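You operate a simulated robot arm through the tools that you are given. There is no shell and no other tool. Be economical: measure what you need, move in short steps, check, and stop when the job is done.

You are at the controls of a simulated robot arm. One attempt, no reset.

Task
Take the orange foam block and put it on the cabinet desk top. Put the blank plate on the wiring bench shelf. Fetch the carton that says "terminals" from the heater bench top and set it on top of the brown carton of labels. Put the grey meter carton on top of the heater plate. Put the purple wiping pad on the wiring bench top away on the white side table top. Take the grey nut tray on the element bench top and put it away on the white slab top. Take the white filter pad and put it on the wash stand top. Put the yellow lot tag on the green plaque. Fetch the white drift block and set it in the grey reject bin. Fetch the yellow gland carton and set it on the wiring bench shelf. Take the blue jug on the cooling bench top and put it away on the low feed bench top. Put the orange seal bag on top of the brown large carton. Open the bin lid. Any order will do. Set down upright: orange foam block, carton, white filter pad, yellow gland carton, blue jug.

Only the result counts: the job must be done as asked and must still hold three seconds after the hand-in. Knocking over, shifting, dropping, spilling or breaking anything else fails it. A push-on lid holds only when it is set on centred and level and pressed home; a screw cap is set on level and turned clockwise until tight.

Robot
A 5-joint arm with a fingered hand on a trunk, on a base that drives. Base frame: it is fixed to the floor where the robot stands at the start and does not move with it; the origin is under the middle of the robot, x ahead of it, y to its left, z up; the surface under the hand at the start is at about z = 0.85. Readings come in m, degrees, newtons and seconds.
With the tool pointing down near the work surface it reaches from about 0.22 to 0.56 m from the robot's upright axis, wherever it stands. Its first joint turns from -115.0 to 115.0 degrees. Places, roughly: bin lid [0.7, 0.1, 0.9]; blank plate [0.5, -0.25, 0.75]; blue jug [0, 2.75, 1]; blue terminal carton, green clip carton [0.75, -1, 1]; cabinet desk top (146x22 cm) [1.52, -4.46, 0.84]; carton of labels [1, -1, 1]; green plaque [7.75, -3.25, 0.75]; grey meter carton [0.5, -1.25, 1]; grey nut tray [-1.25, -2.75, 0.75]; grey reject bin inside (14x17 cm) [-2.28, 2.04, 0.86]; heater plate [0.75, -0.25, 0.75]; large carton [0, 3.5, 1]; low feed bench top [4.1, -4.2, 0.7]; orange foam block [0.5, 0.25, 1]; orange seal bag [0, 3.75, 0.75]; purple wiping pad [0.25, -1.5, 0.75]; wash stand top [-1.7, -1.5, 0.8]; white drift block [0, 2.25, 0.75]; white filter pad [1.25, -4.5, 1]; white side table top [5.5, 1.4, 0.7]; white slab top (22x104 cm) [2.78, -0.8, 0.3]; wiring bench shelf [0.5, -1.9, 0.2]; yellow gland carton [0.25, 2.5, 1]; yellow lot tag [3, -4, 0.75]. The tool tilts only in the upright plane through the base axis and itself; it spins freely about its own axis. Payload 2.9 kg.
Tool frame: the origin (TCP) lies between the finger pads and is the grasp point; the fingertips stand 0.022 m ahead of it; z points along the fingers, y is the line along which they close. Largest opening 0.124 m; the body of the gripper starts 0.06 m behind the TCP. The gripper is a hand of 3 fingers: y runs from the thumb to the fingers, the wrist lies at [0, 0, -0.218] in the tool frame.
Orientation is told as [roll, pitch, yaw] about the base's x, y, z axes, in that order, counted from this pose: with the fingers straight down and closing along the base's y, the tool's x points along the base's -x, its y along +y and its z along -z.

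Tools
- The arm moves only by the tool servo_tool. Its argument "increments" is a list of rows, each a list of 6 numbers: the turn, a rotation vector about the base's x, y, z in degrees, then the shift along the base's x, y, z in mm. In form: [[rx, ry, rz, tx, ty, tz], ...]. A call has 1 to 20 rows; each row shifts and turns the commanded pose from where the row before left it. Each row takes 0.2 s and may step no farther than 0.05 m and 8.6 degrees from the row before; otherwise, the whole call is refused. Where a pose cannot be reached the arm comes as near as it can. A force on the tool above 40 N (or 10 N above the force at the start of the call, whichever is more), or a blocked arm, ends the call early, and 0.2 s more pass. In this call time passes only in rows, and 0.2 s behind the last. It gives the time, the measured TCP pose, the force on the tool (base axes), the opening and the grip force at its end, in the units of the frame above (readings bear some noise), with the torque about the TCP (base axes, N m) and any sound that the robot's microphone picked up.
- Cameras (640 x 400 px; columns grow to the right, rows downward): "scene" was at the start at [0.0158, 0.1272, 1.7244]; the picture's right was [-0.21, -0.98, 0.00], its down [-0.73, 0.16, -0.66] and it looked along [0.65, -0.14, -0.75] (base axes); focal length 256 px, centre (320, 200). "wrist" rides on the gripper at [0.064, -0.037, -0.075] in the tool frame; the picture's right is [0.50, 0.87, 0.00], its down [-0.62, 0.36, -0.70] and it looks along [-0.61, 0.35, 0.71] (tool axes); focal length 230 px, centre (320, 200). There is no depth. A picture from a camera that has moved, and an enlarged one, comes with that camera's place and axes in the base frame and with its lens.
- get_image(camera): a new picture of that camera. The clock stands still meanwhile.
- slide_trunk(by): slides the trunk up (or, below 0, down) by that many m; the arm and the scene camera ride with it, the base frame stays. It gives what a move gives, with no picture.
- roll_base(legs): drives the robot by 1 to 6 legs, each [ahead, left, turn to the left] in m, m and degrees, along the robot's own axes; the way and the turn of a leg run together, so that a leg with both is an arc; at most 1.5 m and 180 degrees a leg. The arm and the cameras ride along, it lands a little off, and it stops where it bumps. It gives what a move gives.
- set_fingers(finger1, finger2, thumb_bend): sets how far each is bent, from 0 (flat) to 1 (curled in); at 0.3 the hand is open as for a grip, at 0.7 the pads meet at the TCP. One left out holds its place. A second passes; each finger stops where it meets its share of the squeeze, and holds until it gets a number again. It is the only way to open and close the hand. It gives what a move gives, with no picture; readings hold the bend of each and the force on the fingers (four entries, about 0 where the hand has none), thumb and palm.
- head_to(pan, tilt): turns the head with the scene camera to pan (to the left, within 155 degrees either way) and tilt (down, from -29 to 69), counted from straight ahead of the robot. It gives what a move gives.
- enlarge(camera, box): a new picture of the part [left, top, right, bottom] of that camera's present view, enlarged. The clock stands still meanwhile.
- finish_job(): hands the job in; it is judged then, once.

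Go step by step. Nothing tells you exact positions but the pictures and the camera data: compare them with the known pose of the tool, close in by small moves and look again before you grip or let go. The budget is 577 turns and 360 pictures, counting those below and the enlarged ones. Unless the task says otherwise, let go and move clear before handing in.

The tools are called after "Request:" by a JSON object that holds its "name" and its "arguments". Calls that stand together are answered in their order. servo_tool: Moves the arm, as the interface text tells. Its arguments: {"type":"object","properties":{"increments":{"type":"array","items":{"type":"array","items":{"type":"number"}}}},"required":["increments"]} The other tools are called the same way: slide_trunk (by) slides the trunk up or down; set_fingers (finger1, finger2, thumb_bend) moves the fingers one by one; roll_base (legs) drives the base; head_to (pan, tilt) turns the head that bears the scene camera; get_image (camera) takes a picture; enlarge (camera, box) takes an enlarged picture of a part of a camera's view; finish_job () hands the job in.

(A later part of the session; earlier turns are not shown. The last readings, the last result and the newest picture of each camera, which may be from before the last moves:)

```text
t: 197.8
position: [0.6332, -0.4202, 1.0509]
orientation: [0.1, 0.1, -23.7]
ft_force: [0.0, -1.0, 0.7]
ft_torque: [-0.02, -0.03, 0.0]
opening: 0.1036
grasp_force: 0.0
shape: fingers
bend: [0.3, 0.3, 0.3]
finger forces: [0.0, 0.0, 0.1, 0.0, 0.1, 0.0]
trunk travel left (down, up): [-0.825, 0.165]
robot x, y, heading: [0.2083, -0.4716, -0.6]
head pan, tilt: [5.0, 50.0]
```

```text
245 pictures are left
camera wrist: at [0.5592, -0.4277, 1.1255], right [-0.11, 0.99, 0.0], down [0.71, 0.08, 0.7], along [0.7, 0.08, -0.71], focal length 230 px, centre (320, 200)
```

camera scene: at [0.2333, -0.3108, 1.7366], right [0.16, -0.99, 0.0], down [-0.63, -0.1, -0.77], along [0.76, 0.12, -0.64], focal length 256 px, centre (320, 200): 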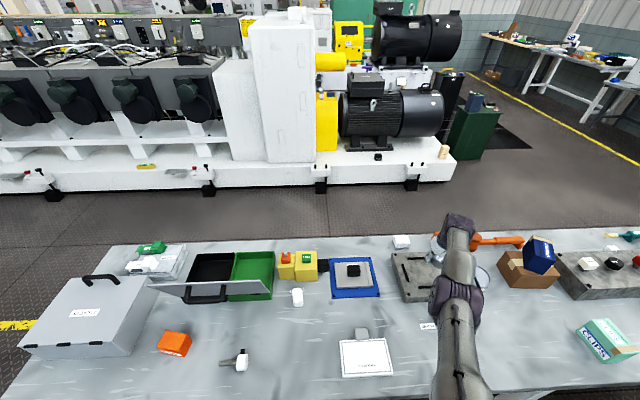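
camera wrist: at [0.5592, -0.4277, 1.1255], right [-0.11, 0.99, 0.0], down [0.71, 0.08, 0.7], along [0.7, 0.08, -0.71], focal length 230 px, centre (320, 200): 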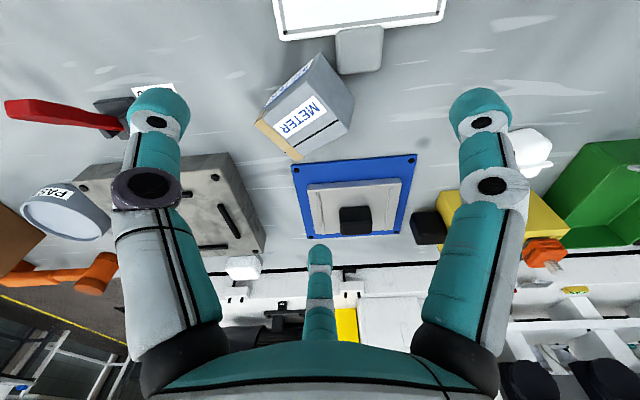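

METER centre is (0.667,-0.430), short axis at ~48°. I align and descend to grip it centred.

Request:
{"name": "servo_tool", "arguments": {"increments": [[0, 0, -6, 12, -3, -20], [0, 0, -6, 12, -3, -30], [0, 0, -6, 10, -3, -40], [0, 0, 0, 0, 0, -40], [0, 0, 0, 0, 0, -27]]}}

Request:
{"name": "get_image", "arguments": {"camera": "wrist"}}

```text
t: 198.9
position: [0.6683, -0.4307, 0.894]
orientation: [0.0, -0.1, -41.8]
ft_force: [-0.1, 0.4, -0.1]
ft_torque: [-0.04, 0.0, -0.01]
opening: 0.1038
grasp_force: 0.0
shape: fingers
bend: [0.3, 0.3, 0.3]
finger forces: [0.1, 0.0, 0.0, 0.0, 0.1, 0.1]
trunk travel left (down, up): [-0.825, 0.165]
robot x, y, heading: [0.2056, -0.4664, -0.9]
head pan, tilt: [5.0, 50.0]
```

```text
244 pictures are left
camera wrist: at [0.5964, -0.414, 0.9686], right [0.2, 0.98, 0.0], down [0.7, -0.15, 0.7], along [0.69, -0.14, -0.71], focal length 230 px, centre (320, 200)
```

wrist: 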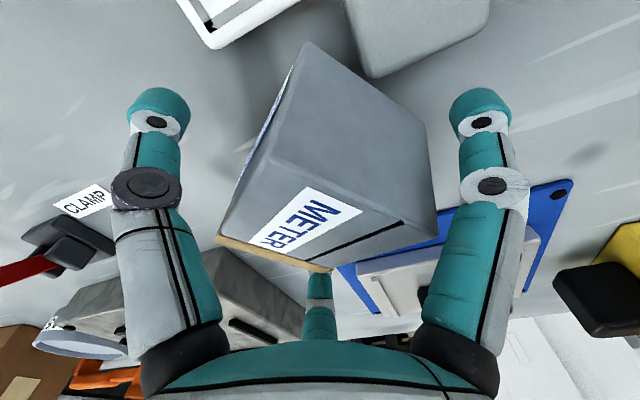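

Request:
{"name": "set_fingers", "arguments": {"finger1": 0.75, "finger2": 0.75, "thumb_bend": 0.75}}

Request:
{"name": "servo_tool", "arguments": {"increments": [[0, 0, 0, 0, 0, 20], [0, 0, 0, 0, 0, 40], [0, 0, 0, 0, 0, 40], [0, 0, -7.4, 0, 0, 0], [0, 0, -7.4, 0, 0, 0], [0, 0, -7.4, 0, 0, 0], [0, 0, -7.4, 0, 0, 0], [0, 0, -7.4, 0, 0, 0]]}}

Request:
{"name": "get_image", "arguments": {"camera": "wrist"}}

```text
t: 199.9
position: [0.6675, -0.4306, 0.8936]
orientation: [0.0, 0.0, -41.8]
ft_force: [0.9, -0.4, 0.2]
ft_torque: [0.01, -0.08, 0.05]
opening: 0.0627
grasp_force: 18.9
shape: fingers
bend: [0.47, 0.48, 0.48]
finger forces: [9.5, 10.3, 0.0, 0.0, 18.9, 0.0]
trunk travel left (down, up): [-0.825, 0.165]
robot x, y, heading: [0.2061, -0.4661, -0.4]
head pan, tilt: [5.0, 50.0]
```

```text
t: 201.8
position: [0.6676, -0.43, 0.9916]
orientation: [0.0, -0.1, -78.9]
ft_force: [0.7, -0.8, -2.8]
ft_torque: [0.0, 0.01, 0.02]
opening: 0.0618
grasp_force: 21.5
shape: fingers
bend: [0.48, 0.49, 0.48]
finger forces: [10.0, 11.3, 0.0, 0.0, 21.3, 0.1]
trunk travel left (down, up): [-0.825, 0.165]
robot x, y, heading: [0.2079, -0.4693, -0.7]
head pan, tilt: [5.0, 50.0]
```

```text
243 pictures are left
camera wrist: at [0.6194, -0.3732, 1.0685], right [0.75, 0.66, 0.0], down [0.47, -0.54, 0.7], along [0.46, -0.53, -0.71], focal length 230 px, centre (320, 200)
```

wrist: 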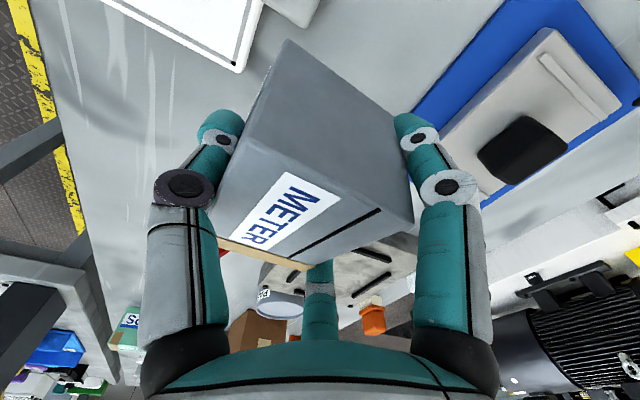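

Symmetric grip now. I try nudging the base 2 cm closer to reduce the tilt needed, then approach the plate.

Request:
{"name": "servo_tool", "arguments": {"increments": [[0, 0, 0, 0, 0, 40]]}}

Request:
{"name": "roll_base", "arguments": {"legs": [[0.02, 0, 0]]}}

```text
t: 202.2
position: [0.666, -0.4298, 1.0338]
orientation: [0.1, -0.1, -78.8]
ft_force: [-0.2, 0.7, -1.7]
ft_torque: [0.03, -0.03, -0.04]
opening: 0.0617
grasp_force: 21.3
shape: fingers
bend: [0.48, 0.49, 0.48]
finger forces: [10.1, 11.3, 0.0, 0.0, 21.2, 0.0]
trunk travel left (down, up): [-0.825, 0.165]
robot x, y, heading: [0.2086, -0.4705, -0.6]
head pan, tilt: [5.0, 50.0]
```

```text
t: 202.9
position: [0.6851, -0.4313, 1.0344]
orientation: [0.1, -0.1, -78.8]
ft_force: [-0.3, 0.7, -2.0]
ft_torque: [0.0, -0.02, 0.0]
opening: 0.0618
grasp_force: 21.5
shape: fingers
bend: [0.48, 0.49, 0.48]
finger forces: [10.3, 11.4, 0.0, 0.1, 21.4, 0.0]
trunk travel left (down, up): [-0.825, 0.165]
robot x, y, heading: [0.2292, -0.4695, -0.6]
head pan, tilt: [5.0, 50.0]
```

Not blocked; I try another 3 cm.

Request:
{"name": "roll_base", "arguments": {"legs": [[0.035, 0, 0]]}}

```text
t: 203.8
position: [0.7199, -0.4296, 1.0348]
orientation: [0.0, 0.0, -78.7]
ft_force: [0.1, 0.4, -1.3]
ft_torque: [0.04, -0.06, -0.04]
opening: 0.0615
grasp_force: 22.2
shape: fingers
bend: [0.48, 0.49, 0.48]
finger forces: [10.7, 11.4, 0.1, 0.1, 21.4, 0.0]
trunk travel left (down, up): [-0.825, 0.165]
robot x, y, heading: [0.2658, -0.4682, -0.5]
head pan, tilt: [5.0, 50.0]
```

Now the target is in vertical reach (r≈0.55). I move over the strip and look.

Request:
{"name": "servo_tool", "arguments": {"increments": [[0, 0, 0, 27, 27, 0], [0, 0, 0, 27, 27, 0], [0, 0, 0, 25, 27, -30], [0, 0, 0, 0, 0, -30]]}}

Request:
{"name": "get_image", "arguments": {"camera": "wrist"}}

Request:
{"name": "enlarge", "arguments": {"camera": "scene", "box": [280, 200, 400, 275]}}

```text
t: 204.8
position: [0.8003, -0.3493, 0.971]
orientation: [0.1, -0.1, -78.6]
ft_force: [-0.5, -0.7, -1.6]
ft_torque: [-0.01, -0.04, 0.01]
opening: 0.0614
grasp_force: 22.1
shape: fingers
bend: [0.48, 0.49, 0.48]
finger forces: [11.6, 11.6, 0.1, 0.0, 21.6, 0.0]
trunk travel left (down, up): [-0.825, 0.165]
robot x, y, heading: [0.2639, -0.4707, -0.5]
head pan, tilt: [5.0, 50.0]
```

```text
242 pictures are left
camera wrist: at [0.7513, -0.2929, 1.0464], right [0.75, 0.66, 0.0], down [0.47, -0.54, 0.7], along [0.46, -0.53, -0.71], focal length 230 px, centre (320, 200)
```

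wrist: 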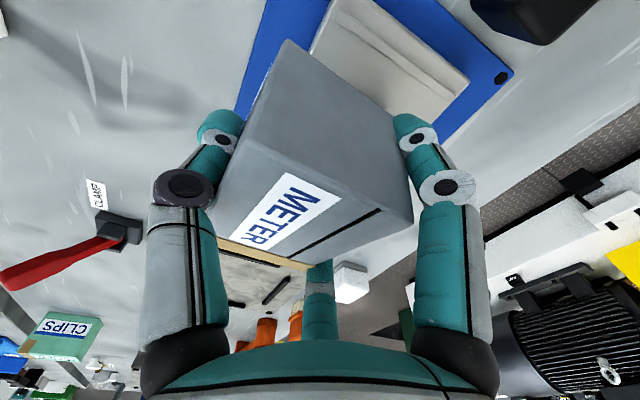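

```text
5.33 times, centred on (340, 238) of scene
camera zoom: at [0.2796, -0.3193, 1.7225], right [0.08, -1.0, 0.0], down [-0.76, -0.06, -0.64], along [0.64, 0.05, -0.77], focal length 1365 px, centre (213, 0)
```

zoom: 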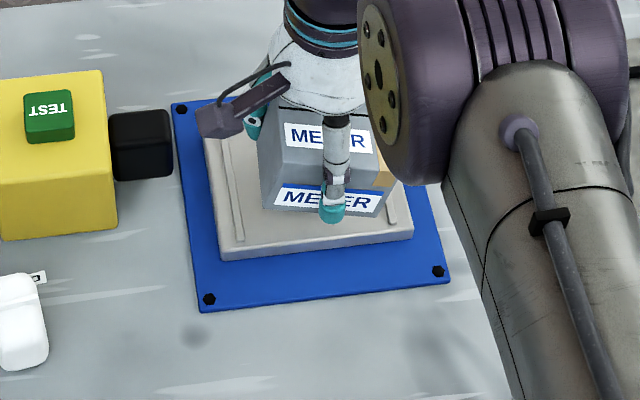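

METER hovers right over the near strip, 10° off in yaw. I trim yaw 5°, nudge 3 mm outward and lower.

Request:
{"name": "servo_tool", "arguments": {"increments": [[0, 0, 5, 3, 0.5, -15], [0, 0, 0, 0, 0, -20], [0, 0, 0, 0, 0, -8], [0, 0, 0, 0, 0, -4], [0, 0, 0, 0, 0, -3]]}}

```text
t: 205.7
position: [0.801, -0.3469, 0.9349]
orientation: [0.8, -0.1, -73.5]
ft_force: [-8.6, 6.3, 23.8]
ft_torque: [-0.53, -0.29, -0.14]
opening: 0.0598
grasp_force: 30.1
shape: fingers
bend: [0.5, 0.48, 0.51]
finger forces: [11.8, 15.5, 0.0, 0.0, 32.9, 0.0]
trunk travel left (down, up): [-0.825, 0.165]
robot x, y, heading: [0.2646, -0.4712, -0.5]
head pan, tilt: [5.0, 50.0]
stopped in row 4: the force on the tool passed its limit at 45 N (the readings are from after the stop); the commanded pose is now the measured one
```

Contact came 17 mm higher than expected; I look.

Request:
{"name": "enlarge", "arguments": {"camera": "scene", "box": [290, 205, 370, 255]}}

Request:
{"name": "get_image", "arguments": {"camera": "wrist"}}

```text
8.00 times, centred on (330, 230) of scene
camera zoom: at [0.2721, -0.3192, 1.7227], right [0.08, -1.0, 0.0], down [-0.76, -0.06, -0.65], along [0.64, 0.05, -0.76], focal length 2047 px, centre (240, -40)
```

zoom: 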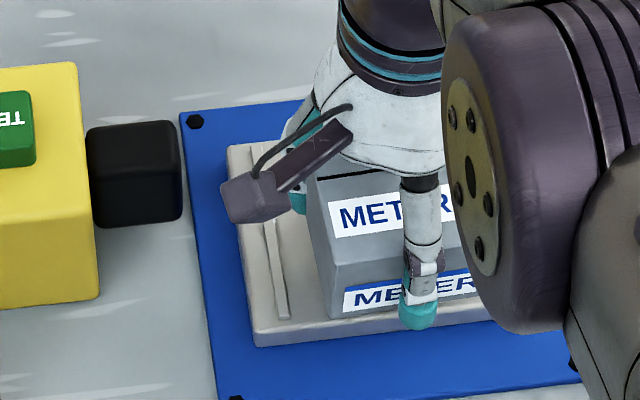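

```text
239 pictures are left
camera wrist: at [0.7473, -0.2944, 1.0098], right [0.69, 0.73, 0.01], down [0.51, -0.49, 0.71], along [0.52, -0.48, -0.71], focal length 230 px, centre (320, 200)
```

wrist: 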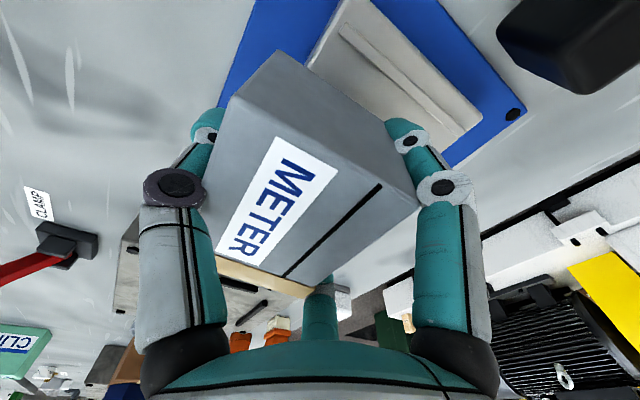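

The far-right bottom corner seems to sit on the block's edge. I raise 10 mm, pull back 7 mm, square the yaw 5° more, and lower again.

Request:
{"name": "servo_tool", "arguments": {"increments": [[-0.8, 0, 0, 0, 0, 12], [0, 0, 5, -7, -1.4, 0], [0, 0, 0, 0, 0, -10], [0, 0, 0, 0, 0, -5], [0, 0, 0, 0, 0, -4], [0, 0, 0, 0, 0, -4]]}}

```text
t: 206.8
position: [0.7968, -0.3482, 0.9338]
orientation: [1.2, -0.2, -68.5]
ft_force: [-10.1, -1.3, 30.0]
ft_torque: [-0.36, -0.37, -0.18]
opening: 0.0597
grasp_force: 31.4
shape: fingers
bend: [0.5, 0.49, 0.52]
finger forces: [12.4, 13.7, 0.0, 0.0, 36.2, 0.0]
trunk travel left (down, up): [-0.825, 0.165]
robot x, y, heading: [0.2605, -0.4721, -0.5]
head pan, tilt: [5.0, 50.0]
stopped in row 5: the force on the tool passed its limit at 43 N (the readings are from after the stop); the commanded pose is now the measured one
```

Request:
{"name": "enlarge", "arguments": {"camera": "scene", "box": [300, 215, 360, 252]}}

```text
10.67 times, centred on (330, 234) of scene
camera zoom: at [0.271, -0.3204, 1.723], right [0.08, -1.0, 0.0], down [-0.76, -0.06, -0.65], along [0.64, 0.05, -0.76], focal length 2729 px, centre (213, -157)
```

zoom: 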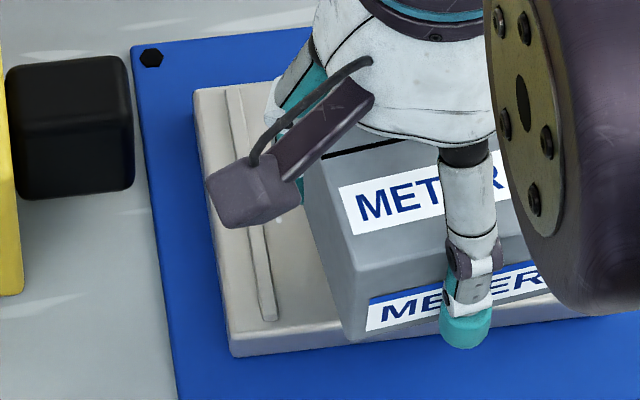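

The torque says the contact point is on the block itself (carton's far edge on its top). I raise, pull 14 mm nearer, and lower again.

Request:
{"name": "servo_tool", "arguments": {"increments": [[-1.2, 0, 0, 0, 0, 10], [0, 0, -3, -13.7, -2.7, 0], [0, 0, 0, 0, 0, -12], [0, 0, 0, 0, 0, -5], [0, 0, 0, 0, 0, -4], [0, 0, 0, 0, 0, -3]]}}

```text
t: 208.2
position: [0.7868, -0.3508, 0.9154]
orientation: [0.4, -0.1, -71.5]
ft_force: [-1.6, -0.7, -1.2]
ft_torque: [0.0, -0.04, -0.04]
opening: 0.06
grasp_force: 28.6
shape: fingers
bend: [0.5, 0.49, 0.51]
finger forces: [15.7, 14.4, 0.1, 0.0, 27.0, 0.0]
trunk travel left (down, up): [-0.825, 0.165]
robot x, y, heading: [0.2611, -0.4707, -0.5]
head pan, tilt: [5.0, 50.0]
```

Clear of the block now. I lower in small rows to touch the platen.

Request:
{"name": "servo_tool", "arguments": {"increments": [[0, 0, 0, 0, 0, -3], [0, 0, 0, 0, 0, -3], [0, 0, 0, 0, 0, -3]]}}

Request:
{"name": "enlarge", "arguments": {"camera": "scene", "box": [300, 215, 360, 252]}}

```text
t: 209.0
position: [0.7866, -0.3496, 0.9046]
orientation: [0.5, -0.1, -71.4]
ft_force: [-1.2, -1.1, -0.4]
ft_torque: [-0.02, -0.03, -0.02]
opening: 0.06
grasp_force: 28.1
shape: fingers
bend: [0.5, 0.49, 0.51]
finger forces: [15.9, 14.6, 0.0, 0.0, 27.0, 0.0]
trunk travel left (down, up): [-0.825, 0.165]
robot x, y, heading: [0.2638, -0.4699, -0.4]
head pan, tilt: [5.0, 50.0]
```

```text
10.67 times, centred on (330, 234) of scene
camera zoom: at [0.2796, -0.319, 1.7225], right [0.08, -1.0, 0.0], down [-0.76, -0.06, -0.64], along [0.64, 0.05, -0.77], focal length 2729 px, centre (213, -157)
```

zoom: 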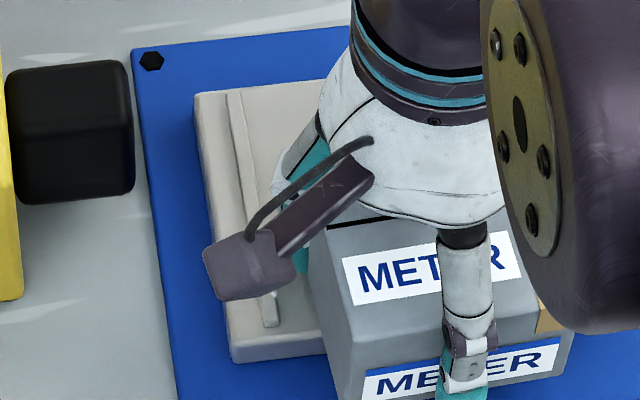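

METER overhangs the near edge but its centre stays over the platen. I nudge 4 mm toward the block and lower to contact.

Request:
{"name": "servo_tool", "arguments": {"increments": [[0, 0, 0, 3.9, 0.8, 0], [0, 0, 0, 0, 0, -3], [0, 0, 0, 0, 0, -3], [0, 0, 0, 0, 0, -3]]}}

```text
t: 210.0
position: [0.7893, -0.3498, 0.9017]
orientation: [0.9, -0.1, -71.5]
ft_force: [1.9, -0.7, 26.6]
ft_torque: [-0.57, 0.1, -0.09]
opening: 0.0596
grasp_force: 30.3
shape: fingers
bend: [0.5, 0.49, 0.51]
finger forces: [15.1, 17.7, 0.0, 0.1, 27.7, 0.0]
trunk travel left (down, up): [-0.825, 0.165]
robot x, y, heading: [0.2587, -0.4707, -0.6]
head pan, tilt: [5.0, 50.0]
```

Contact on the platen. I release.

Request:
{"name": "set_fingers", "arguments": {"finger1": 0.4, "finger2": 0.4, "thumb_bend": 0.4}}

Request:
{"name": "get_image", "arguments": {"camera": "wrist"}}

Request:
{"name": "enlarge", "arguments": {"camera": "scene", "box": [300, 215, 380, 265]}}

```text
t: 211.0
position: [0.7898, -0.3483, 0.8981]
orientation: [0.5, -0.2, -71.5]
ft_force: [-2.2, 0.4, 8.8]
ft_torque: [-0.25, -0.14, -0.05]
opening: 0.0777
grasp_force: 4.9
shape: fingers
bend: [0.4, 0.41, 0.4]
finger forces: [0.0, 6.7, 0.0, 0.0, 1.7, 0.0]
trunk travel left (down, up): [-0.825, 0.165]
robot x, y, heading: [0.2622, -0.4704, -0.5]
head pan, tilt: [5.0, 50.0]
```

```text
236 pictures are left
camera wrist: at [0.7337, -0.2997, 0.9729], right [0.66, 0.75, 0.01], down [0.53, -0.47, 0.71], along [0.53, -0.46, -0.71], focal length 230 px, centre (320, 200)
```

wrist: 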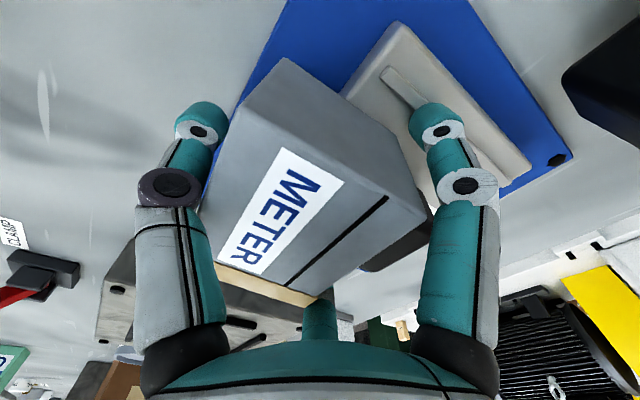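

```text
8.00 times, centred on (340, 240) of scene
camera zoom: at [0.2769, -0.3189, 1.7225], right [0.08, -1.0, 0.0], down [-0.76, -0.06, -0.64], along [0.64, 0.05, -0.77], focal length 2047 px, centre (160, -120)
```

zoom: 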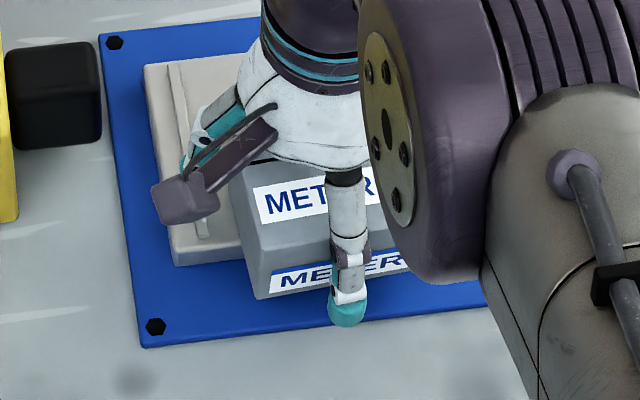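

The overhang is about half the carton - too unstable. I re-grip and will choose a better spot.

Request:
{"name": "set_fingers", "arguments": {"finger1": 0.75, "finger2": 0.75, "thumb_bend": 0.75}}

Request:
{"name": "servo_tool", "arguments": {"increments": [[0, 0, 0, -3, 0, 20], [0, 0, 0, -5, 0, 40], [0, 0, 0, -40, 0, 20], [0, 0, 0, -45, 0, 0], [0, 0, 0, -40, 0, 0]]}}

Request:
{"name": "enlarge", "arguments": {"camera": "scene", "box": [300, 200, 380, 250]}}

```text
t: 212.0
position: [0.7879, -0.3494, 0.8979]
orientation: [0.7, -0.1, -71.5]
ft_force: [-4.4, 3.5, 15.8]
ft_torque: [0.7, 0.04, 0.19]
opening: 0.0545
grasp_force: 33.8
shape: fingers
bend: [0.45, 0.43, 0.56]
finger forces: [19.7, 19.4, 0.0, 0.0, 29.3, 0.0]
trunk travel left (down, up): [-0.825, 0.165]
robot x, y, heading: [0.2617, -0.4694, -0.3]
head pan, tilt: [5.0, 50.0]
```

```text
t: 213.2
position: [0.658, -0.3484, 0.9799]
orientation: [0.4, -0.1, -71.5]
ft_force: [0.2, 0.5, -1.9]
ft_torque: [0.04, -0.01, 0.0]
opening: 0.0488
grasp_force: 24.5
shape: fingers
bend: [0.47, 0.41, 0.57]
finger forces: [7.4, 18.5, 0.0, 0.0, 23.3, 0.1]
trunk travel left (down, up): [-0.825, 0.165]
robot x, y, heading: [0.2587, -0.47, -0.4]
head pan, tilt: [5.0, 50.0]
```

```text
8.00 times, centred on (340, 225) of scene
camera zoom: at [0.2784, -0.3185, 1.7224], right [0.08, -1.0, 0.0], down [-0.76, -0.06, -0.64], along [0.64, 0.05, -0.77], focal length 2047 px, centre (160, 0)
```

zoom: 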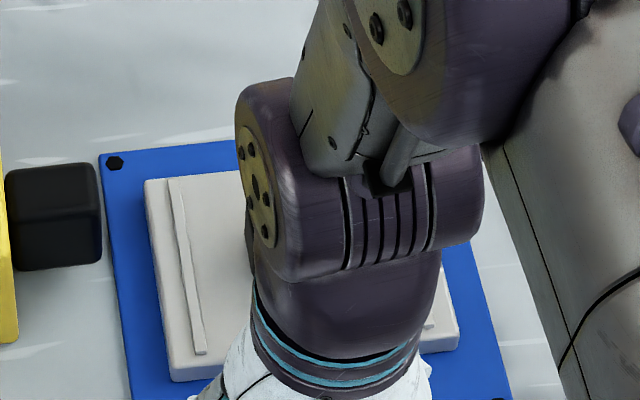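

I still hold METER. The near strip is too narrow; the platen's left side (4.4 cm, with the fingers straddling the block lengthwise) is better. First I set METER down to re-grip it cleanly.

Request:
{"name": "servo_tool", "arguments": {"increments": [[0, 0, 0, -10, 0, -40], [0, 0, 0, 0, 0, -25], [0, 0, 0, 0, 0, -10], [0, 0, 0, 0, 0, -5], [0, 0, 0, 0, 0, -5], [0, 0, 0, 0, 0, -5]]}}

Request:
{"name": "set_fingers", "arguments": {"finger1": 0.3, "finger2": 0.3, "thumb_bend": 0.3}}

Request:
{"name": "servo_tool", "arguments": {"increments": [[0, 0, 0, 0, 0, 40], [0, 0, 0, 0, 0, 40], [0, 0, 0, 0, 0, 40]]}}

Request:
{"name": "get_image", "arguments": {"camera": "wrist"}}

```text
t: 214.4
position: [0.6485, -0.3498, 0.899]
orientation: [0.7, 0.1, -71.5]
ft_force: [-3.7, -1.6, 34.6]
ft_torque: [-0.52, 1.31, 0.01]
opening: 0.0482
grasp_force: 35.4
shape: fingers
bend: [0.47, 0.41, 0.6]
finger forces: [7.6, 19.4, 0.0, 0.0, 45.7, 0.0]
trunk travel left (down, up): [-0.825, 0.165]
robot x, y, heading: [0.2607, -0.4717, -0.4]
head pan, tilt: [5.0, 50.0]
stopped in row 5: the force on the tool passed its limit at 49 N (the readings are from after the stop); the commanded pose is now the measured one
```

```text
t: 215.4
position: [0.6488, -0.3486, 0.8976]
orientation: [0.6, 0.0, -71.5]
ft_force: [-0.5, -0.3, -0.2]
ft_torque: [0.0, -0.01, 0.02]
opening: 0.1034
grasp_force: 0.1
shape: fingers
bend: [0.3, 0.29, 0.3]
finger forces: [0.0, 0.3, 0.0, 0.0, 0.0, 0.0]
trunk travel left (down, up): [-0.825, 0.165]
robot x, y, heading: [0.2631, -0.4699, -0.8]
head pan, tilt: [5.0, 50.0]
```

```text
t: 216.2
position: [0.6464, -0.3497, 1.0184]
orientation: [0.7, 0.1, -71.5]
ft_force: [0.2, 0.5, -0.3]
ft_torque: [0.02, 0.02, -0.04]
opening: 0.1034
grasp_force: 0.0
shape: fingers
bend: [0.3, 0.3, 0.3]
finger forces: [0.1, 0.0, 0.1, 0.1, 0.1, 0.0]
trunk travel left (down, up): [-0.825, 0.165]
robot x, y, heading: [0.2618, -0.4691, -0.6]
head pan, tilt: [5.0, 50.0]
```

```text
233 pictures are left
camera wrist: at [0.5901, -0.3002, 1.0937], right [0.66, 0.75, 0.01], down [0.53, -0.48, 0.7], along [0.53, -0.46, -0.71], focal length 230 px, centre (320, 200)
```

wrist: 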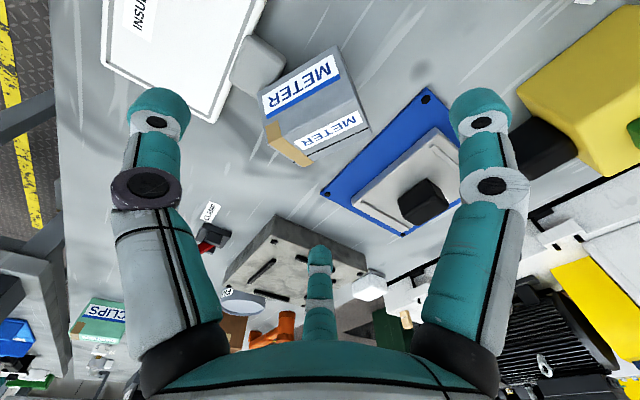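

METER is upright at (0.663,-0.362), about 0.045 × 0.08 m. I grip it again, centred, across its short side.

Request:
{"name": "servo_tool", "arguments": {"increments": [[-0.7, 0, -7.4, 4, -3, 0], [0, 0, -7.4, 4, -3, 0], [0, 0, -7.4, 4, -3, 0], [0, 0, -7.4, 4, -3, 0], [0, 0, 0, 0, 0, -45], [0, 0, 0, 0, 0, -45], [0, 0, 0, 0, 0, -33]]}}

Request:
{"name": "get_image", "arguments": {"camera": "wrist"}}

```text
t: 217.8
position: [0.6658, -0.3617, 0.8935]
orientation: [0.1, 0.1, -101.1]
ft_force: [0.7, -0.8, 0.0]
ft_torque: [-0.04, -0.01, -0.02]
opening: 0.1036
grasp_force: 0.1
shape: fingers
bend: [0.3, 0.3, 0.3]
finger forces: [0.1, 0.0, 0.0, 0.0, 0.0, 0.0]
trunk travel left (down, up): [-0.825, 0.165]
robot x, y, heading: [0.2588, -0.468, -0.3]
head pan, tilt: [5.0, 50.0]
```

```text
232 pictures are left
camera wrist: at [0.6429, -0.291, 0.9694], right [0.95, 0.32, 0.0], down [0.23, -0.67, 0.7], along [0.23, -0.66, -0.71], focal length 230 px, centre (320, 200)
```

wrist: 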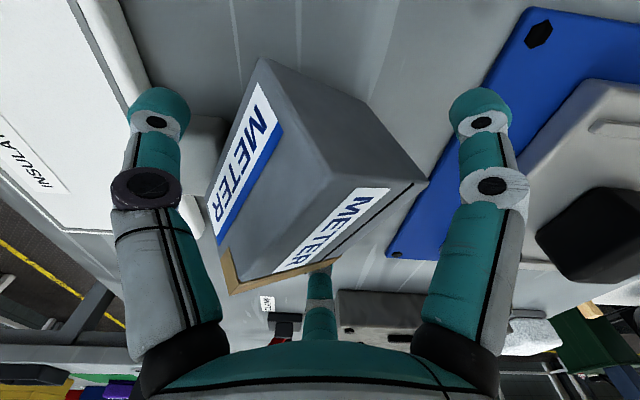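

Request:
{"name": "set_fingers", "arguments": {"finger1": 0.75, "finger2": 0.75, "thumb_bend": 0.75}}

Request:
{"name": "servo_tool", "arguments": {"increments": [[0, 0, 0, 0, 0, 20], [0, 0, 0, 0, 0, 45], [0, 0, 0, 0, 0, 45], [0, 0, 0, -10, 0, 20], [0, 0, -8.4, 0, 0, 0], [0, 0, -8.4, 0, 0, 0], [0, 0, -8.4, 0, 0, 0], [0, 0, -8.4, 0, 0, 0], [0, 0, -8.4, 0, 0, 0], [0, 0, -8.4, 0, 0, 0], [0, 0, -8.4, 0, 0, 0], [0, 0, -8.4, 0, 0, 0]]}}

Request:
{"name": "roll_base", "arguments": {"legs": [[0.03, 0, 0]]}}

Request:
{"name": "get_image", "arguments": {"camera": "wrist"}}

```text
t: 218.8
position: [0.667, -0.3621, 0.8943]
orientation: [-0.1, 0.0, -101.1]
ft_force: [0.3, -0.5, -0.4]
ft_torque: [-0.03, 0.02, 0.05]
opening: 0.0699
grasp_force: 22.4
shape: fingers
bend: [0.41, 0.4, 0.45]
finger forces: [14.8, 14.9, 0.0, 0.0, 14.6, 0.0]
trunk travel left (down, up): [-0.825, 0.165]
robot x, y, heading: [0.2626, -0.4699, -0.5]
head pan, tilt: [5.0, 50.0]
```

```text
t: 221.4
position: [0.656, -0.3603, 1.0234]
orientation: [0.1, -0.7, -168.5]
ft_force: [-0.4, -0.3, -2.7]
ft_torque: [-0.04, 0.01, 0.01]
opening: 0.0698
grasp_force: 22.3
shape: fingers
bend: [0.41, 0.4, 0.45]
finger forces: [15.1, 15.2, 0.0, 0.0, 14.3, 0.0]
trunk travel left (down, up): [-0.825, 0.165]
robot x, y, heading: [0.2578, -0.4696, -0.5]
head pan, tilt: [5.0, 50.0]
```

```text
t: 222.2
position: [0.6842, -0.3602, 1.0254]
orientation: [0.0, -0.6, -168.3]
ft_force: [-0.4, 0.0, -1.7]
ft_torque: [-0.01, 0.01, 0.01]
opening: 0.0699
grasp_force: 22.3
shape: fingers
bend: [0.41, 0.4, 0.45]
finger forces: [15.0, 15.1, 0.1, 0.0, 14.3, 0.0]
trunk travel left (down, up): [-0.825, 0.165]
robot x, y, heading: [0.2957, -0.471, -0.4]
head pan, tilt: [5.0, 50.0]
```

```text
231 pictures are left
camera wrist: at [0.7401, -0.3098, 1.0995], right [0.67, -0.75, 0.0], down [-0.53, -0.47, 0.71], along [-0.53, -0.47, -0.71], focal length 230 px, centre (320, 200)
```

wrist: 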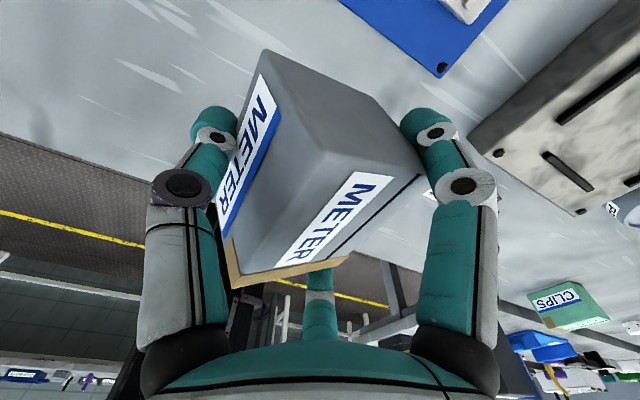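

Request:
{"name": "enlarge", "arguments": {"camera": "scene", "box": [270, 195, 390, 270]}}

```text
5.33 times, centred on (330, 232) of scene
camera zoom: at [0.3066, -0.319, 1.7225], right [0.08, -1.0, 0.0], down [-0.76, -0.06, -0.64], along [0.64, 0.05, -0.76], focal length 1365 px, centre (267, 27)
```

zoom: 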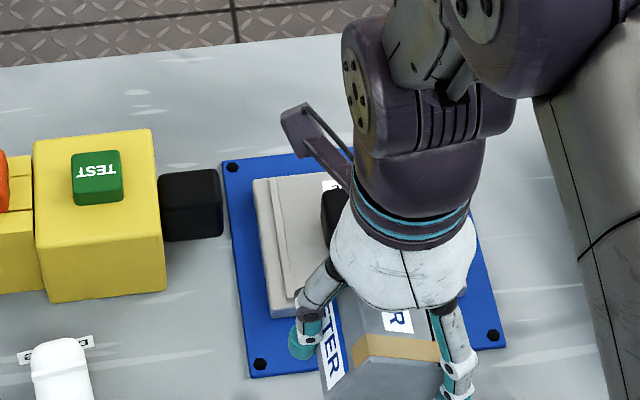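

METER is nearly aligned. Target centre on the left zone is (0.820,-0.298). I turn 8° and move over it.

Request:
{"name": "servo_tool", "arguments": {"increments": [[0, 0, 2, 35, 13, 0], [0, 0.6, 2, 35, 13, 0], [0, 0, 2, 35, 13, 0], [0, 0, 2, 34, 14, -20]]}}

Request:
{"name": "enlarge", "arguments": {"camera": "scene", "box": [270, 180, 390, 255]}}

Request:
{"name": "get_image", "arguments": {"camera": "wrist"}}

```text
t: 223.2
position: [0.8265, -0.3063, 1.002]
orientation: [0.0, -1.6, -160.3]
ft_force: [0.6, 0.8, -2.0]
ft_torque: [-0.02, 0.03, 0.02]
opening: 0.0697
grasp_force: 21.5
shape: fingers
bend: [0.41, 0.4, 0.45]
finger forces: [14.8, 14.4, 0.0, 0.0, 14.1, 0.1]
trunk travel left (down, up): [-0.825, 0.165]
robot x, y, heading: [0.2934, -0.4694, -0.5]
head pan, tilt: [5.0, 50.0]
```

```text
5.33 times, centred on (330, 218) of scene
camera zoom: at [0.3121, -0.318, 1.7224], right [0.08, -1.0, 0.0], down [-0.76, -0.06, -0.64], along [0.64, 0.05, -0.77], focal length 1365 px, centre (267, 107)
```

zoom: 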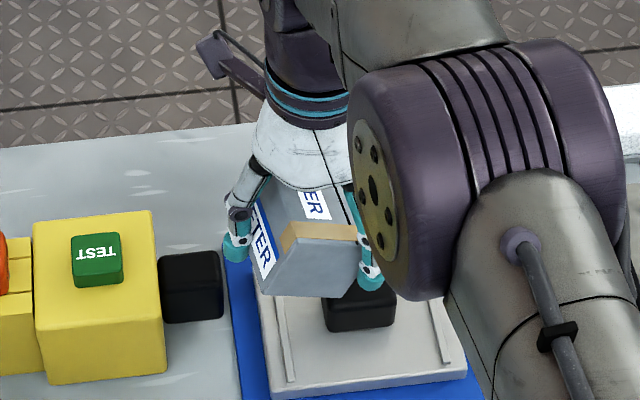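

```text
228 pictures are left
camera wrist: at [0.8755, -0.2483, 1.0755], right [0.76, -0.65, -0.01], down [-0.44, -0.54, 0.72], along [-0.47, -0.54, -0.7], focal length 230 px, centre (320, 200)
```

wrist: 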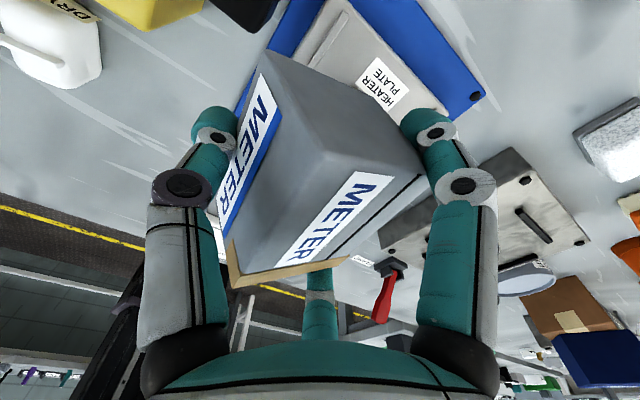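

The tag reads HEATER PLATE, so the block is part of that fixture. The most stable spot is centred on its block, so I move there and lower.

Request:
{"name": "servo_tool", "arguments": {"increments": [[0, 1.5, 0, 13, -45, 0], [0, 0, 0, 0, 0, -20], [0, 0, 0, 0, 0, -10]]}}

Request:
{"name": "enlarge", "arguments": {"camera": "scene", "box": [270, 180, 390, 255]}}

```text
t: 224.0
position: [0.8386, -0.3527, 0.973]
orientation: [-0.3, -2.8, -160.3]
ft_force: [-0.7, -0.4, -1.7]
ft_torque: [-0.02, -0.02, -0.04]
opening: 0.0696
grasp_force: 21.4
shape: fingers
bend: [0.41, 0.4, 0.45]
finger forces: [14.7, 14.3, 0.0, 0.1, 14.2, 0.0]
trunk travel left (down, up): [-0.825, 0.165]
robot x, y, heading: [0.2918, -0.4682, -0.7]
head pan, tilt: [5.0, 50.0]
```

```text
5.33 times, centred on (330, 218) of scene
camera zoom: at [0.3098, -0.3194, 1.7225], right [0.08, -1.0, 0.0], down [-0.76, -0.06, -0.64], along [0.64, 0.05, -0.77], focal length 1365 px, centre (267, 107)
```

zoom: 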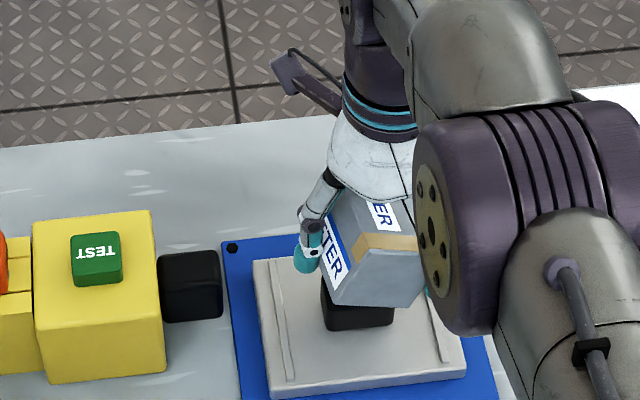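

METER is ~18 mm too far out and ~14 mm too far right of the block's centre, with a 2.8° tilt. I correct both, then lower to contact.

Request:
{"name": "servo_tool", "arguments": {"increments": [[0.96, -2.6, 0, -18, 11, 0], [0, 0, 0, 0, 0, -6], [0, 0, 0, 0, 0, -4], [0, 0, 0, 0, 0, -3]]}}

Request:
{"name": "enlarge", "arguments": {"camera": "scene", "box": [290, 195, 370, 245]}}

```text
t: 225.0
position: [0.8194, -0.3413, 0.9615]
orientation: [0.0, 0.0, -160.3]
ft_force: [1.1, -0.4, -1.7]
ft_torque: [0.0, -0.01, -0.03]
opening: 0.0696
grasp_force: 21.3
shape: fingers
bend: [0.41, 0.4, 0.45]
finger forces: [14.5, 14.2, 0.0, 0.0, 14.1, 0.1]
trunk travel left (down, up): [-0.825, 0.165]
robot x, y, heading: [0.2919, -0.4716, -0.5]
head pan, tilt: [5.0, 50.0]
```

```text
8.00 times, centred on (330, 220) of scene
camera zoom: at [0.3099, -0.319, 1.7225], right [0.08, -1.0, 0.0], down [-0.76, -0.06, -0.64], along [0.64, 0.05, -0.77], focal length 2047 px, centre (240, 40)
```

zoom: 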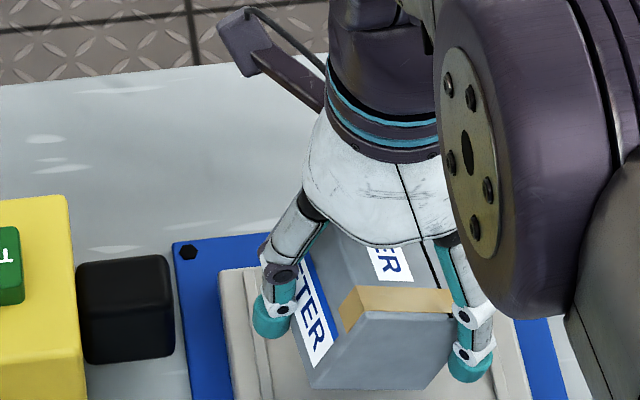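

Laterally fine, but now ~9 mm too near. I nudge out and lower to contact.

Request:
{"name": "servo_tool", "arguments": {"increments": [[0, 0, 0, 9, -2, 0], [0, 0, 0, 0, 0, -3], [0, 0, 0, 0, 0, -3], [0, 0, 0, 0, 0, -3]]}}

```text
t: 226.0
position: [0.8282, -0.3442, 0.9527]
orientation: [0.0, 0.0, -160.3]
ft_force: [-0.6, 0.4, -1.5]
ft_torque: [-0.05, 0.0, -0.01]
opening: 0.0693
grasp_force: 21.7
shape: fingers
bend: [0.41, 0.4, 0.45]
finger forces: [14.5, 14.3, 0.1, 0.0, 14.0, 0.0]
trunk travel left (down, up): [-0.825, 0.165]
robot x, y, heading: [0.292, -0.4665, -0.7]
head pan, tilt: [5.0, 50.0]
```

Request:
{"name": "servo_tool", "arguments": {"increments": [[0, 0, 0, 0, 0, -3], [0, 0, 0, 0, 0, -3], [0, 0, 0, 0, 0, -3]]}}

```text
t: 226.8
position: [0.8277, -0.3409, 0.9454]
orientation: [0.1, 0.4, -160.2]
ft_force: [3.1, 7.3, 27.4]
ft_torque: [-0.11, -0.15, 0.02]
opening: 0.0683
grasp_force: 22.7
shape: fingers
bend: [0.4, 0.4, 0.46]
finger forces: [17.5, 14.1, 0.0, 0.0, 14.6, 0.0]
trunk travel left (down, up): [-0.825, 0.165]
robot x, y, heading: [0.2935, -0.4692, -0.5]
head pan, tilt: [5.0, 50.0]
```

Contact on the block. I release and withdraw straight up.

Request:
{"name": "set_fingers", "arguments": {"finger1": 0.3, "finger2": 0.3, "thumb_bend": 0.3}}

Request:
{"name": "servo_tool", "arguments": {"increments": [[0, 0, 0, 0, 0, 20], [0, 0, 0, 0, 0, 40], [0, 0, 0, -10, 0, 45], [0, 0, 0, -40, 0, 20], [0, 0, 0, -45, 0, 0], [0, 0, 0, -45, 0, 0]]}}

Request:
{"name": "enlarge", "arguments": {"camera": "scene", "box": [270, 180, 390, 255]}}

Request:
{"name": "get_image", "arguments": {"camera": "wrist"}}

```text
t: 227.8
position: [0.828, -0.3415, 0.9435]
orientation: [-0.1, -0.1, -160.3]
ft_force: [-0.4, -0.3, 0.0]
ft_torque: [-0.01, -0.01, -0.03]
opening: 0.1037
grasp_force: 0.0
shape: fingers
bend: [0.3, 0.3, 0.3]
finger forces: [0.0, 0.0, 0.0, 0.1, 0.0, 0.0]
trunk travel left (down, up): [-0.825, 0.165]
robot x, y, heading: [0.2956, -0.4709, -0.3]
head pan, tilt: [5.0, 50.0]
```

```text
t: 229.2
position: [0.6879, -0.3448, 1.0671]
orientation: [0.0, 0.3, -160.3]
ft_force: [0.3, -0.6, 0.6]
ft_torque: [-0.02, 0.0, 0.0]
opening: 0.1037
grasp_force: 0.0
shape: fingers
bend: [0.3, 0.3, 0.3]
finger forces: [0.0, 0.1, 0.0, 0.0, 0.1, 0.0]
trunk travel left (down, up): [-0.825, 0.165]
robot x, y, heading: [0.2946, -0.4703, -0.5]
head pan, tilt: [5.0, 50.0]
```

```text
5.33 times, centred on (330, 218) of scene
camera zoom: at [0.3075, -0.319, 1.7225], right [0.08, -1.0, 0.0], down [-0.76, -0.06, -0.64], along [0.64, 0.05, -0.77], focal length 1365 px, centre (267, 107)
```

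zoom: 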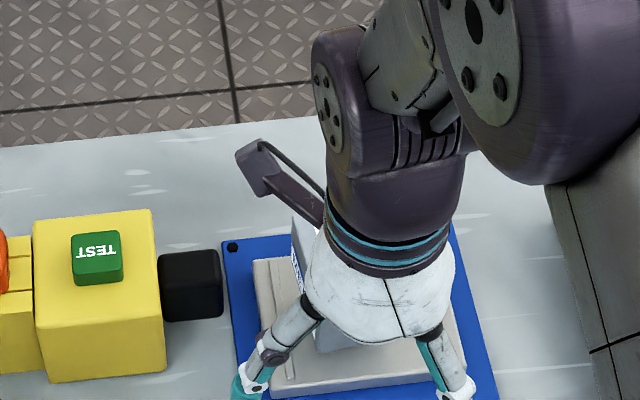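

```text
224 pictures are left
camera wrist: at [0.7352, -0.2877, 1.144], right [0.76, -0.65, 0.0], down [-0.46, -0.54, 0.7], along [-0.45, -0.53, -0.72], focal length 230 px, centre (320, 200)
```

wrist: 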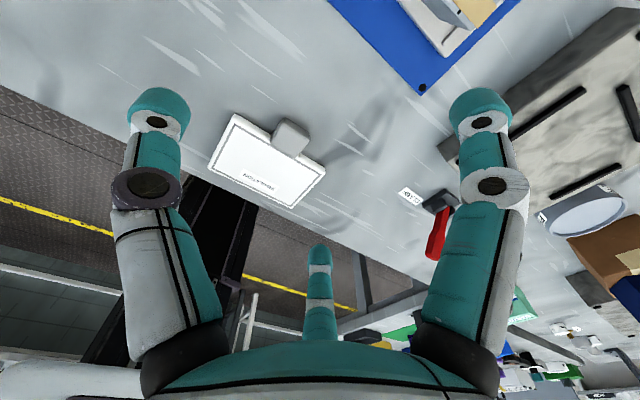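

I move the arm aside to check METER.

Request:
{"name": "servo_tool", "arguments": {"increments": [[0, 0, 0, -10, -45, 10], [0, 0, 0, -10, -45, 10], [0, 0, 0, -10, -45, 10], [0, 0, 0, -10, -45, 10]]}}

Request:
{"name": "enlarge", "arguments": {"camera": "scene", "box": [290, 190, 370, 240]}}

```text
t: 230.2
position: [0.6466, -0.5246, 1.1079]
orientation: [-0.1, -0.2, -160.3]
ft_force: [0.1, 0.8, -0.7]
ft_torque: [0.02, 0.0, 0.0]
opening: 0.1037
grasp_force: 0.0
shape: fingers
bend: [0.3, 0.3, 0.3]
finger forces: [0.1, 0.0, 0.0, 0.0, 0.1, 0.0]
trunk travel left (down, up): [-0.825, 0.165]
robot x, y, heading: [0.2916, -0.4686, -0.3]
head pan, tilt: [5.0, 50.0]
```

```text
8.00 times, centred on (330, 215) of scene
camera zoom: at [0.3083, -0.3214, 1.7227], right [0.08, -1.0, 0.0], down [-0.76, -0.06, -0.64], along [0.64, 0.05, -0.77], focal length 2047 px, centre (240, 80)
```

zoom: 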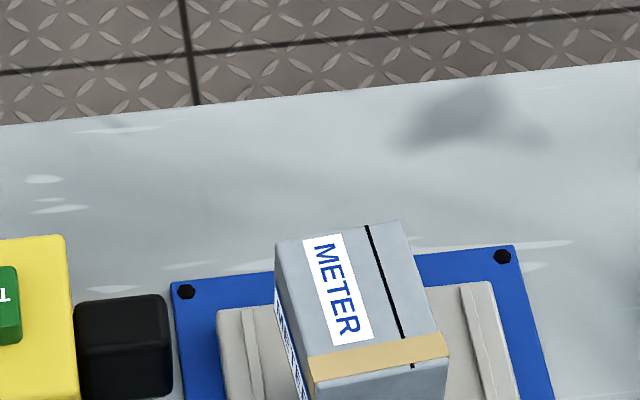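

METER stands level on the heater plate. Next the orange foam block: I back off and drive left to face it.

Request:
{"name": "roll_base", "arguments": {"legs": [[-0.18, 0, 0], [0, 0.57, 0]]}}

Request:
{"name": "servo_tool", "arguments": {"increments": [[0, 0, 8.5, 0, 35, 0], [0, 0, 8.5, 0, 35, 0], [0, 0, 8.5, 0, 35, 0], [0, 0, 8.5, 0, 30, 0]]}}

Request:
{"name": "get_image", "arguments": {"camera": "wrist"}}

```text
t: 234.5
position: [0.4701, 0.0415, 1.1082]
orientation: [-0.1, -0.2, -160.0]
ft_force: [0.0, 0.0, 0.5]
ft_torque: [-0.01, -0.02, 0.0]
opening: 0.104
grasp_force: 0.2
shape: fingers
bend: [0.3, 0.3, 0.3]
finger forces: [0.0, 0.0, 0.1, 0.0, 0.0, 0.0]
trunk travel left (down, up): [-0.825, 0.165]
robot x, y, heading: [0.1162, 0.0941, -0.2]
head pan, tilt: [5.0, 50.0]
```

```text
t: 235.5
position: [0.4687, 0.1794, 1.1084]
orientation: [-0.1, -0.1, -125.9]
ft_force: [-0.2, 0.3, -0.7]
ft_torque: [-0.02, 0.02, 0.02]
opening: 0.1036
grasp_force: 0.1
shape: fingers
bend: [0.3, 0.3, 0.3]
finger forces: [0.0, 0.0, 0.1, 0.0, 0.0, 0.0]
trunk travel left (down, up): [-0.825, 0.165]
robot x, y, heading: [0.1149, 0.0925, 0.1]
head pan, tilt: [5.0, 50.0]
```

```text
222 pictures are left
camera wrist: at [0.4777, 0.2534, 1.1825], right [0.99, -0.1, 0.0], down [-0.07, -0.71, 0.7], along [-0.07, -0.7, -0.71], focal length 230 px, centre (320, 200)
```

wrist: 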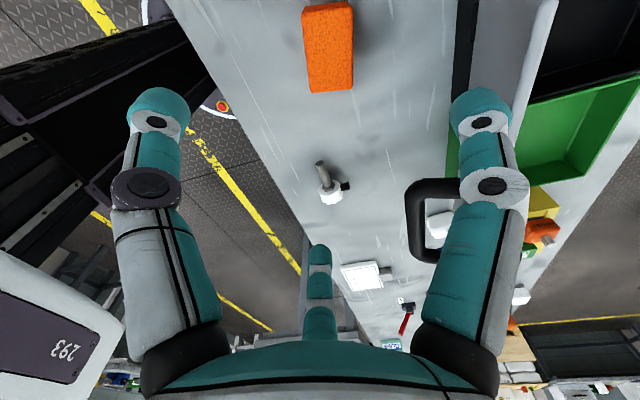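

The block is ~0.05 × 0.08 m at (0.481,0.191). I close across its short side, camera kept away from the raised lid, and descend.

Request:
{"name": "servo_tool", "arguments": {"increments": [[0, 0, 7.2, 2, 2, -10], [0, 0, 7.2, 2, 2, -10], [0, 0, 7.2, 2, 2, -10], [0, 0, 7.2, 2, 2, -10], [0, 0, 7.2, 2, 2, -20], [0, 0, 0, 0, 0, -40], [0, 0, 0, 0, 0, -40]]}}

Request:
{"name": "get_image", "arguments": {"camera": "wrist"}}

```text
t: 237.1
position: [0.4802, 0.1875, 0.969]
orientation: [-0.3, -0.1, -90.0]
ft_force: [0.1, 0.4, -0.5]
ft_torque: [0.01, 0.0, -0.01]
opening: 0.1037
grasp_force: 0.0
shape: fingers
bend: [0.3, 0.3, 0.3]
finger forces: [0.0, 0.0, 0.1, 0.0, 0.1, 0.0]
trunk travel left (down, up): [-0.825, 0.165]
robot x, y, heading: [0.1167, 0.0891, -0.1]
head pan, tilt: [5.0, 50.0]
```

```text
221 pictures are left
camera wrist: at [0.444, 0.2518, 1.0436], right [0.87, 0.5, 0.0], down [0.36, -0.62, 0.7], along [0.35, -0.61, -0.71], focal length 230 px, centre (320, 200)
```

wrist: 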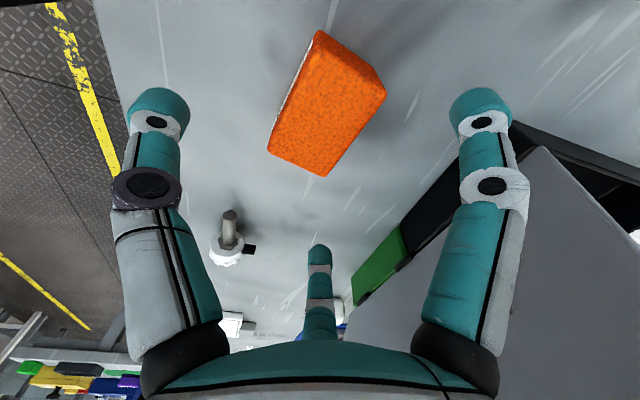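

Request:
{"name": "servo_tool", "arguments": {"increments": [[0.3, 0, 0, 0, 3, -40], [0, 0, 0, 0, 0, -45]]}}

Request:
{"name": "set_fingers", "arguments": {"finger1": 0.75, "finger2": 0.75, "thumb_bend": 0.75}}

Request:
{"name": "get_image", "arguments": {"camera": "wrist"}}

```text
t: 237.7
position: [0.4798, 0.1908, 0.8817]
orientation: [-0.2, 0.0, -90.0]
ft_force: [0.0, -0.1, 0.2]
ft_torque: [0.04, 0.0, 0.0]
opening: 0.104
grasp_force: 0.1
shape: fingers
bend: [0.3, 0.3, 0.3]
finger forces: [0.0, 0.0, 0.0, 0.0, 0.0, 0.0]
trunk travel left (down, up): [-0.825, 0.165]
robot x, y, heading: [0.1135, 0.0964, -0.1]
head pan, tilt: [5.0, 50.0]
```

```text
t: 238.7
position: [0.4786, 0.1904, 0.8828]
orientation: [-0.1, 0.1, -89.9]
ft_force: [-0.8, -0.1, 1.5]
ft_torque: [-0.01, 0.14, -0.03]
opening: 0.0513
grasp_force: 21.7
shape: fingers
bend: [0.43, 0.43, 0.59]
finger forces: [12.5, 12.7, 0.0, 0.0, 18.0, 0.0]
trunk travel left (down, up): [-0.825, 0.165]
robot x, y, heading: [0.1122, 0.0905, -0.1]
head pan, tilt: [5.0, 50.0]
```

```text
220 pictures are left
camera wrist: at [0.4424, 0.2551, 0.9574], right [0.87, 0.5, 0.0], down [0.36, -0.62, 0.7], along [0.35, -0.61, -0.71], focal length 230 px, centre (320, 200)
```

wrist: 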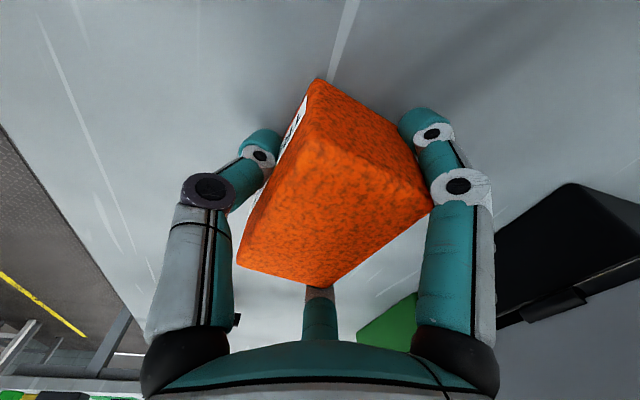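

Held well. I lift it high and close to me, back into the aisle, and drive along it toward the cabinet desk.

Request:
{"name": "servo_tool", "arguments": {"increments": [[0, 0, 0, -3, 0, 30], [0, 0, 0, -5, 0, 45], [0, 0, 0, -5, 0, 45], [0, 0, 0, -5, -10, 45], [0, 0, 0, 0, -20, 45], [0, 0, 0, 0, -20, 45], [0, 0, 0, 0, -20, 45]]}}

Request:
{"name": "roll_base", "arguments": {"legs": [[-0.87, 0, 0], [0, 0, -78.5], [1.5, 0, 0], [1.4, 0, 0]]}}

Request:
{"name": "head_to", "arguments": {"pan": 20, "tilt": 25}}

Request:
{"name": "get_image", "arguments": {"camera": "scene"}}

```text
t: 240.3
position: [0.4613, 0.1182, 1.1839]
orientation: [-0.1, -0.1, -90.0]
ft_force: [0.2, 0.2, 0.7]
ft_torque: [-0.01, -0.04, 0.02]
opening: 0.0501
grasp_force: 20.6
shape: fingers
bend: [0.43, 0.43, 0.6]
finger forces: [12.0, 12.0, 0.0, 0.0, 16.8, 0.0]
trunk travel left (down, up): [-0.825, 0.165]
robot x, y, heading: [0.1145, 0.093, -0.2]
head pan, tilt: [5.0, 50.0]
```

```text
t: 262.0
position: [-0.1557, -3.0921, 1.1837]
orientation: [-0.1, 0.0, -170.5]
ft_force: [0.0, -0.4, 0.2]
ft_torque: [0.0, 0.0, -0.01]
opening: 0.0499
grasp_force: 20.0
shape: fingers
bend: [0.43, 0.43, 0.6]
finger forces: [11.9, 12.1, 0.0, 0.0, 16.4, 0.0]
trunk travel left (down, up): [-0.825, 0.165]
robot x, y, heading: [-0.2406, -2.7509, -80.9]
head pan, tilt: [5.0, 50.0]
```

```text
t: 262.9
position: [-0.1571, -3.0919, 1.1831]
orientation: [-0.2, 0.0, -170.6]
ft_force: [0.6, 0.7, -0.2]
ft_torque: [0.0, 0.0, 0.04]
opening: 0.05
grasp_force: 20.4
shape: fingers
bend: [0.43, 0.43, 0.6]
finger forces: [12.1, 12.0, 0.0, 0.1, 16.5, 0.2]
trunk travel left (down, up): [-0.825, 0.165]
robot x, y, heading: [-0.2391, -2.7535, -80.9]
head pan, tilt: [20.0, 25.0]
```

```text
219 pictures are left
camera scene: at [-0.062, -2.7532, 1.7599], right [-0.87, -0.49, 0.0], down [-0.21, 0.37, -0.91], along [0.44, -0.79, -0.42], focal length 256 px, centre (320, 200)
```

scene: 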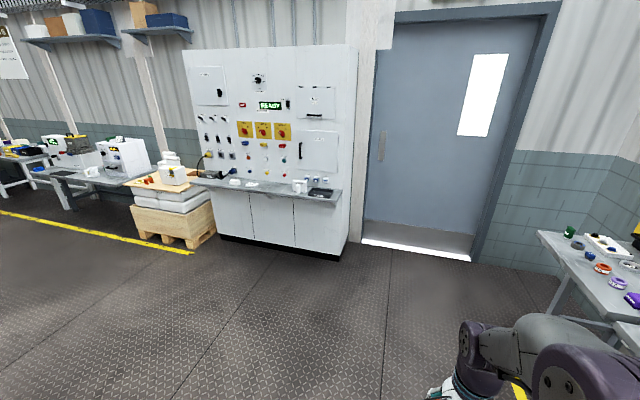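

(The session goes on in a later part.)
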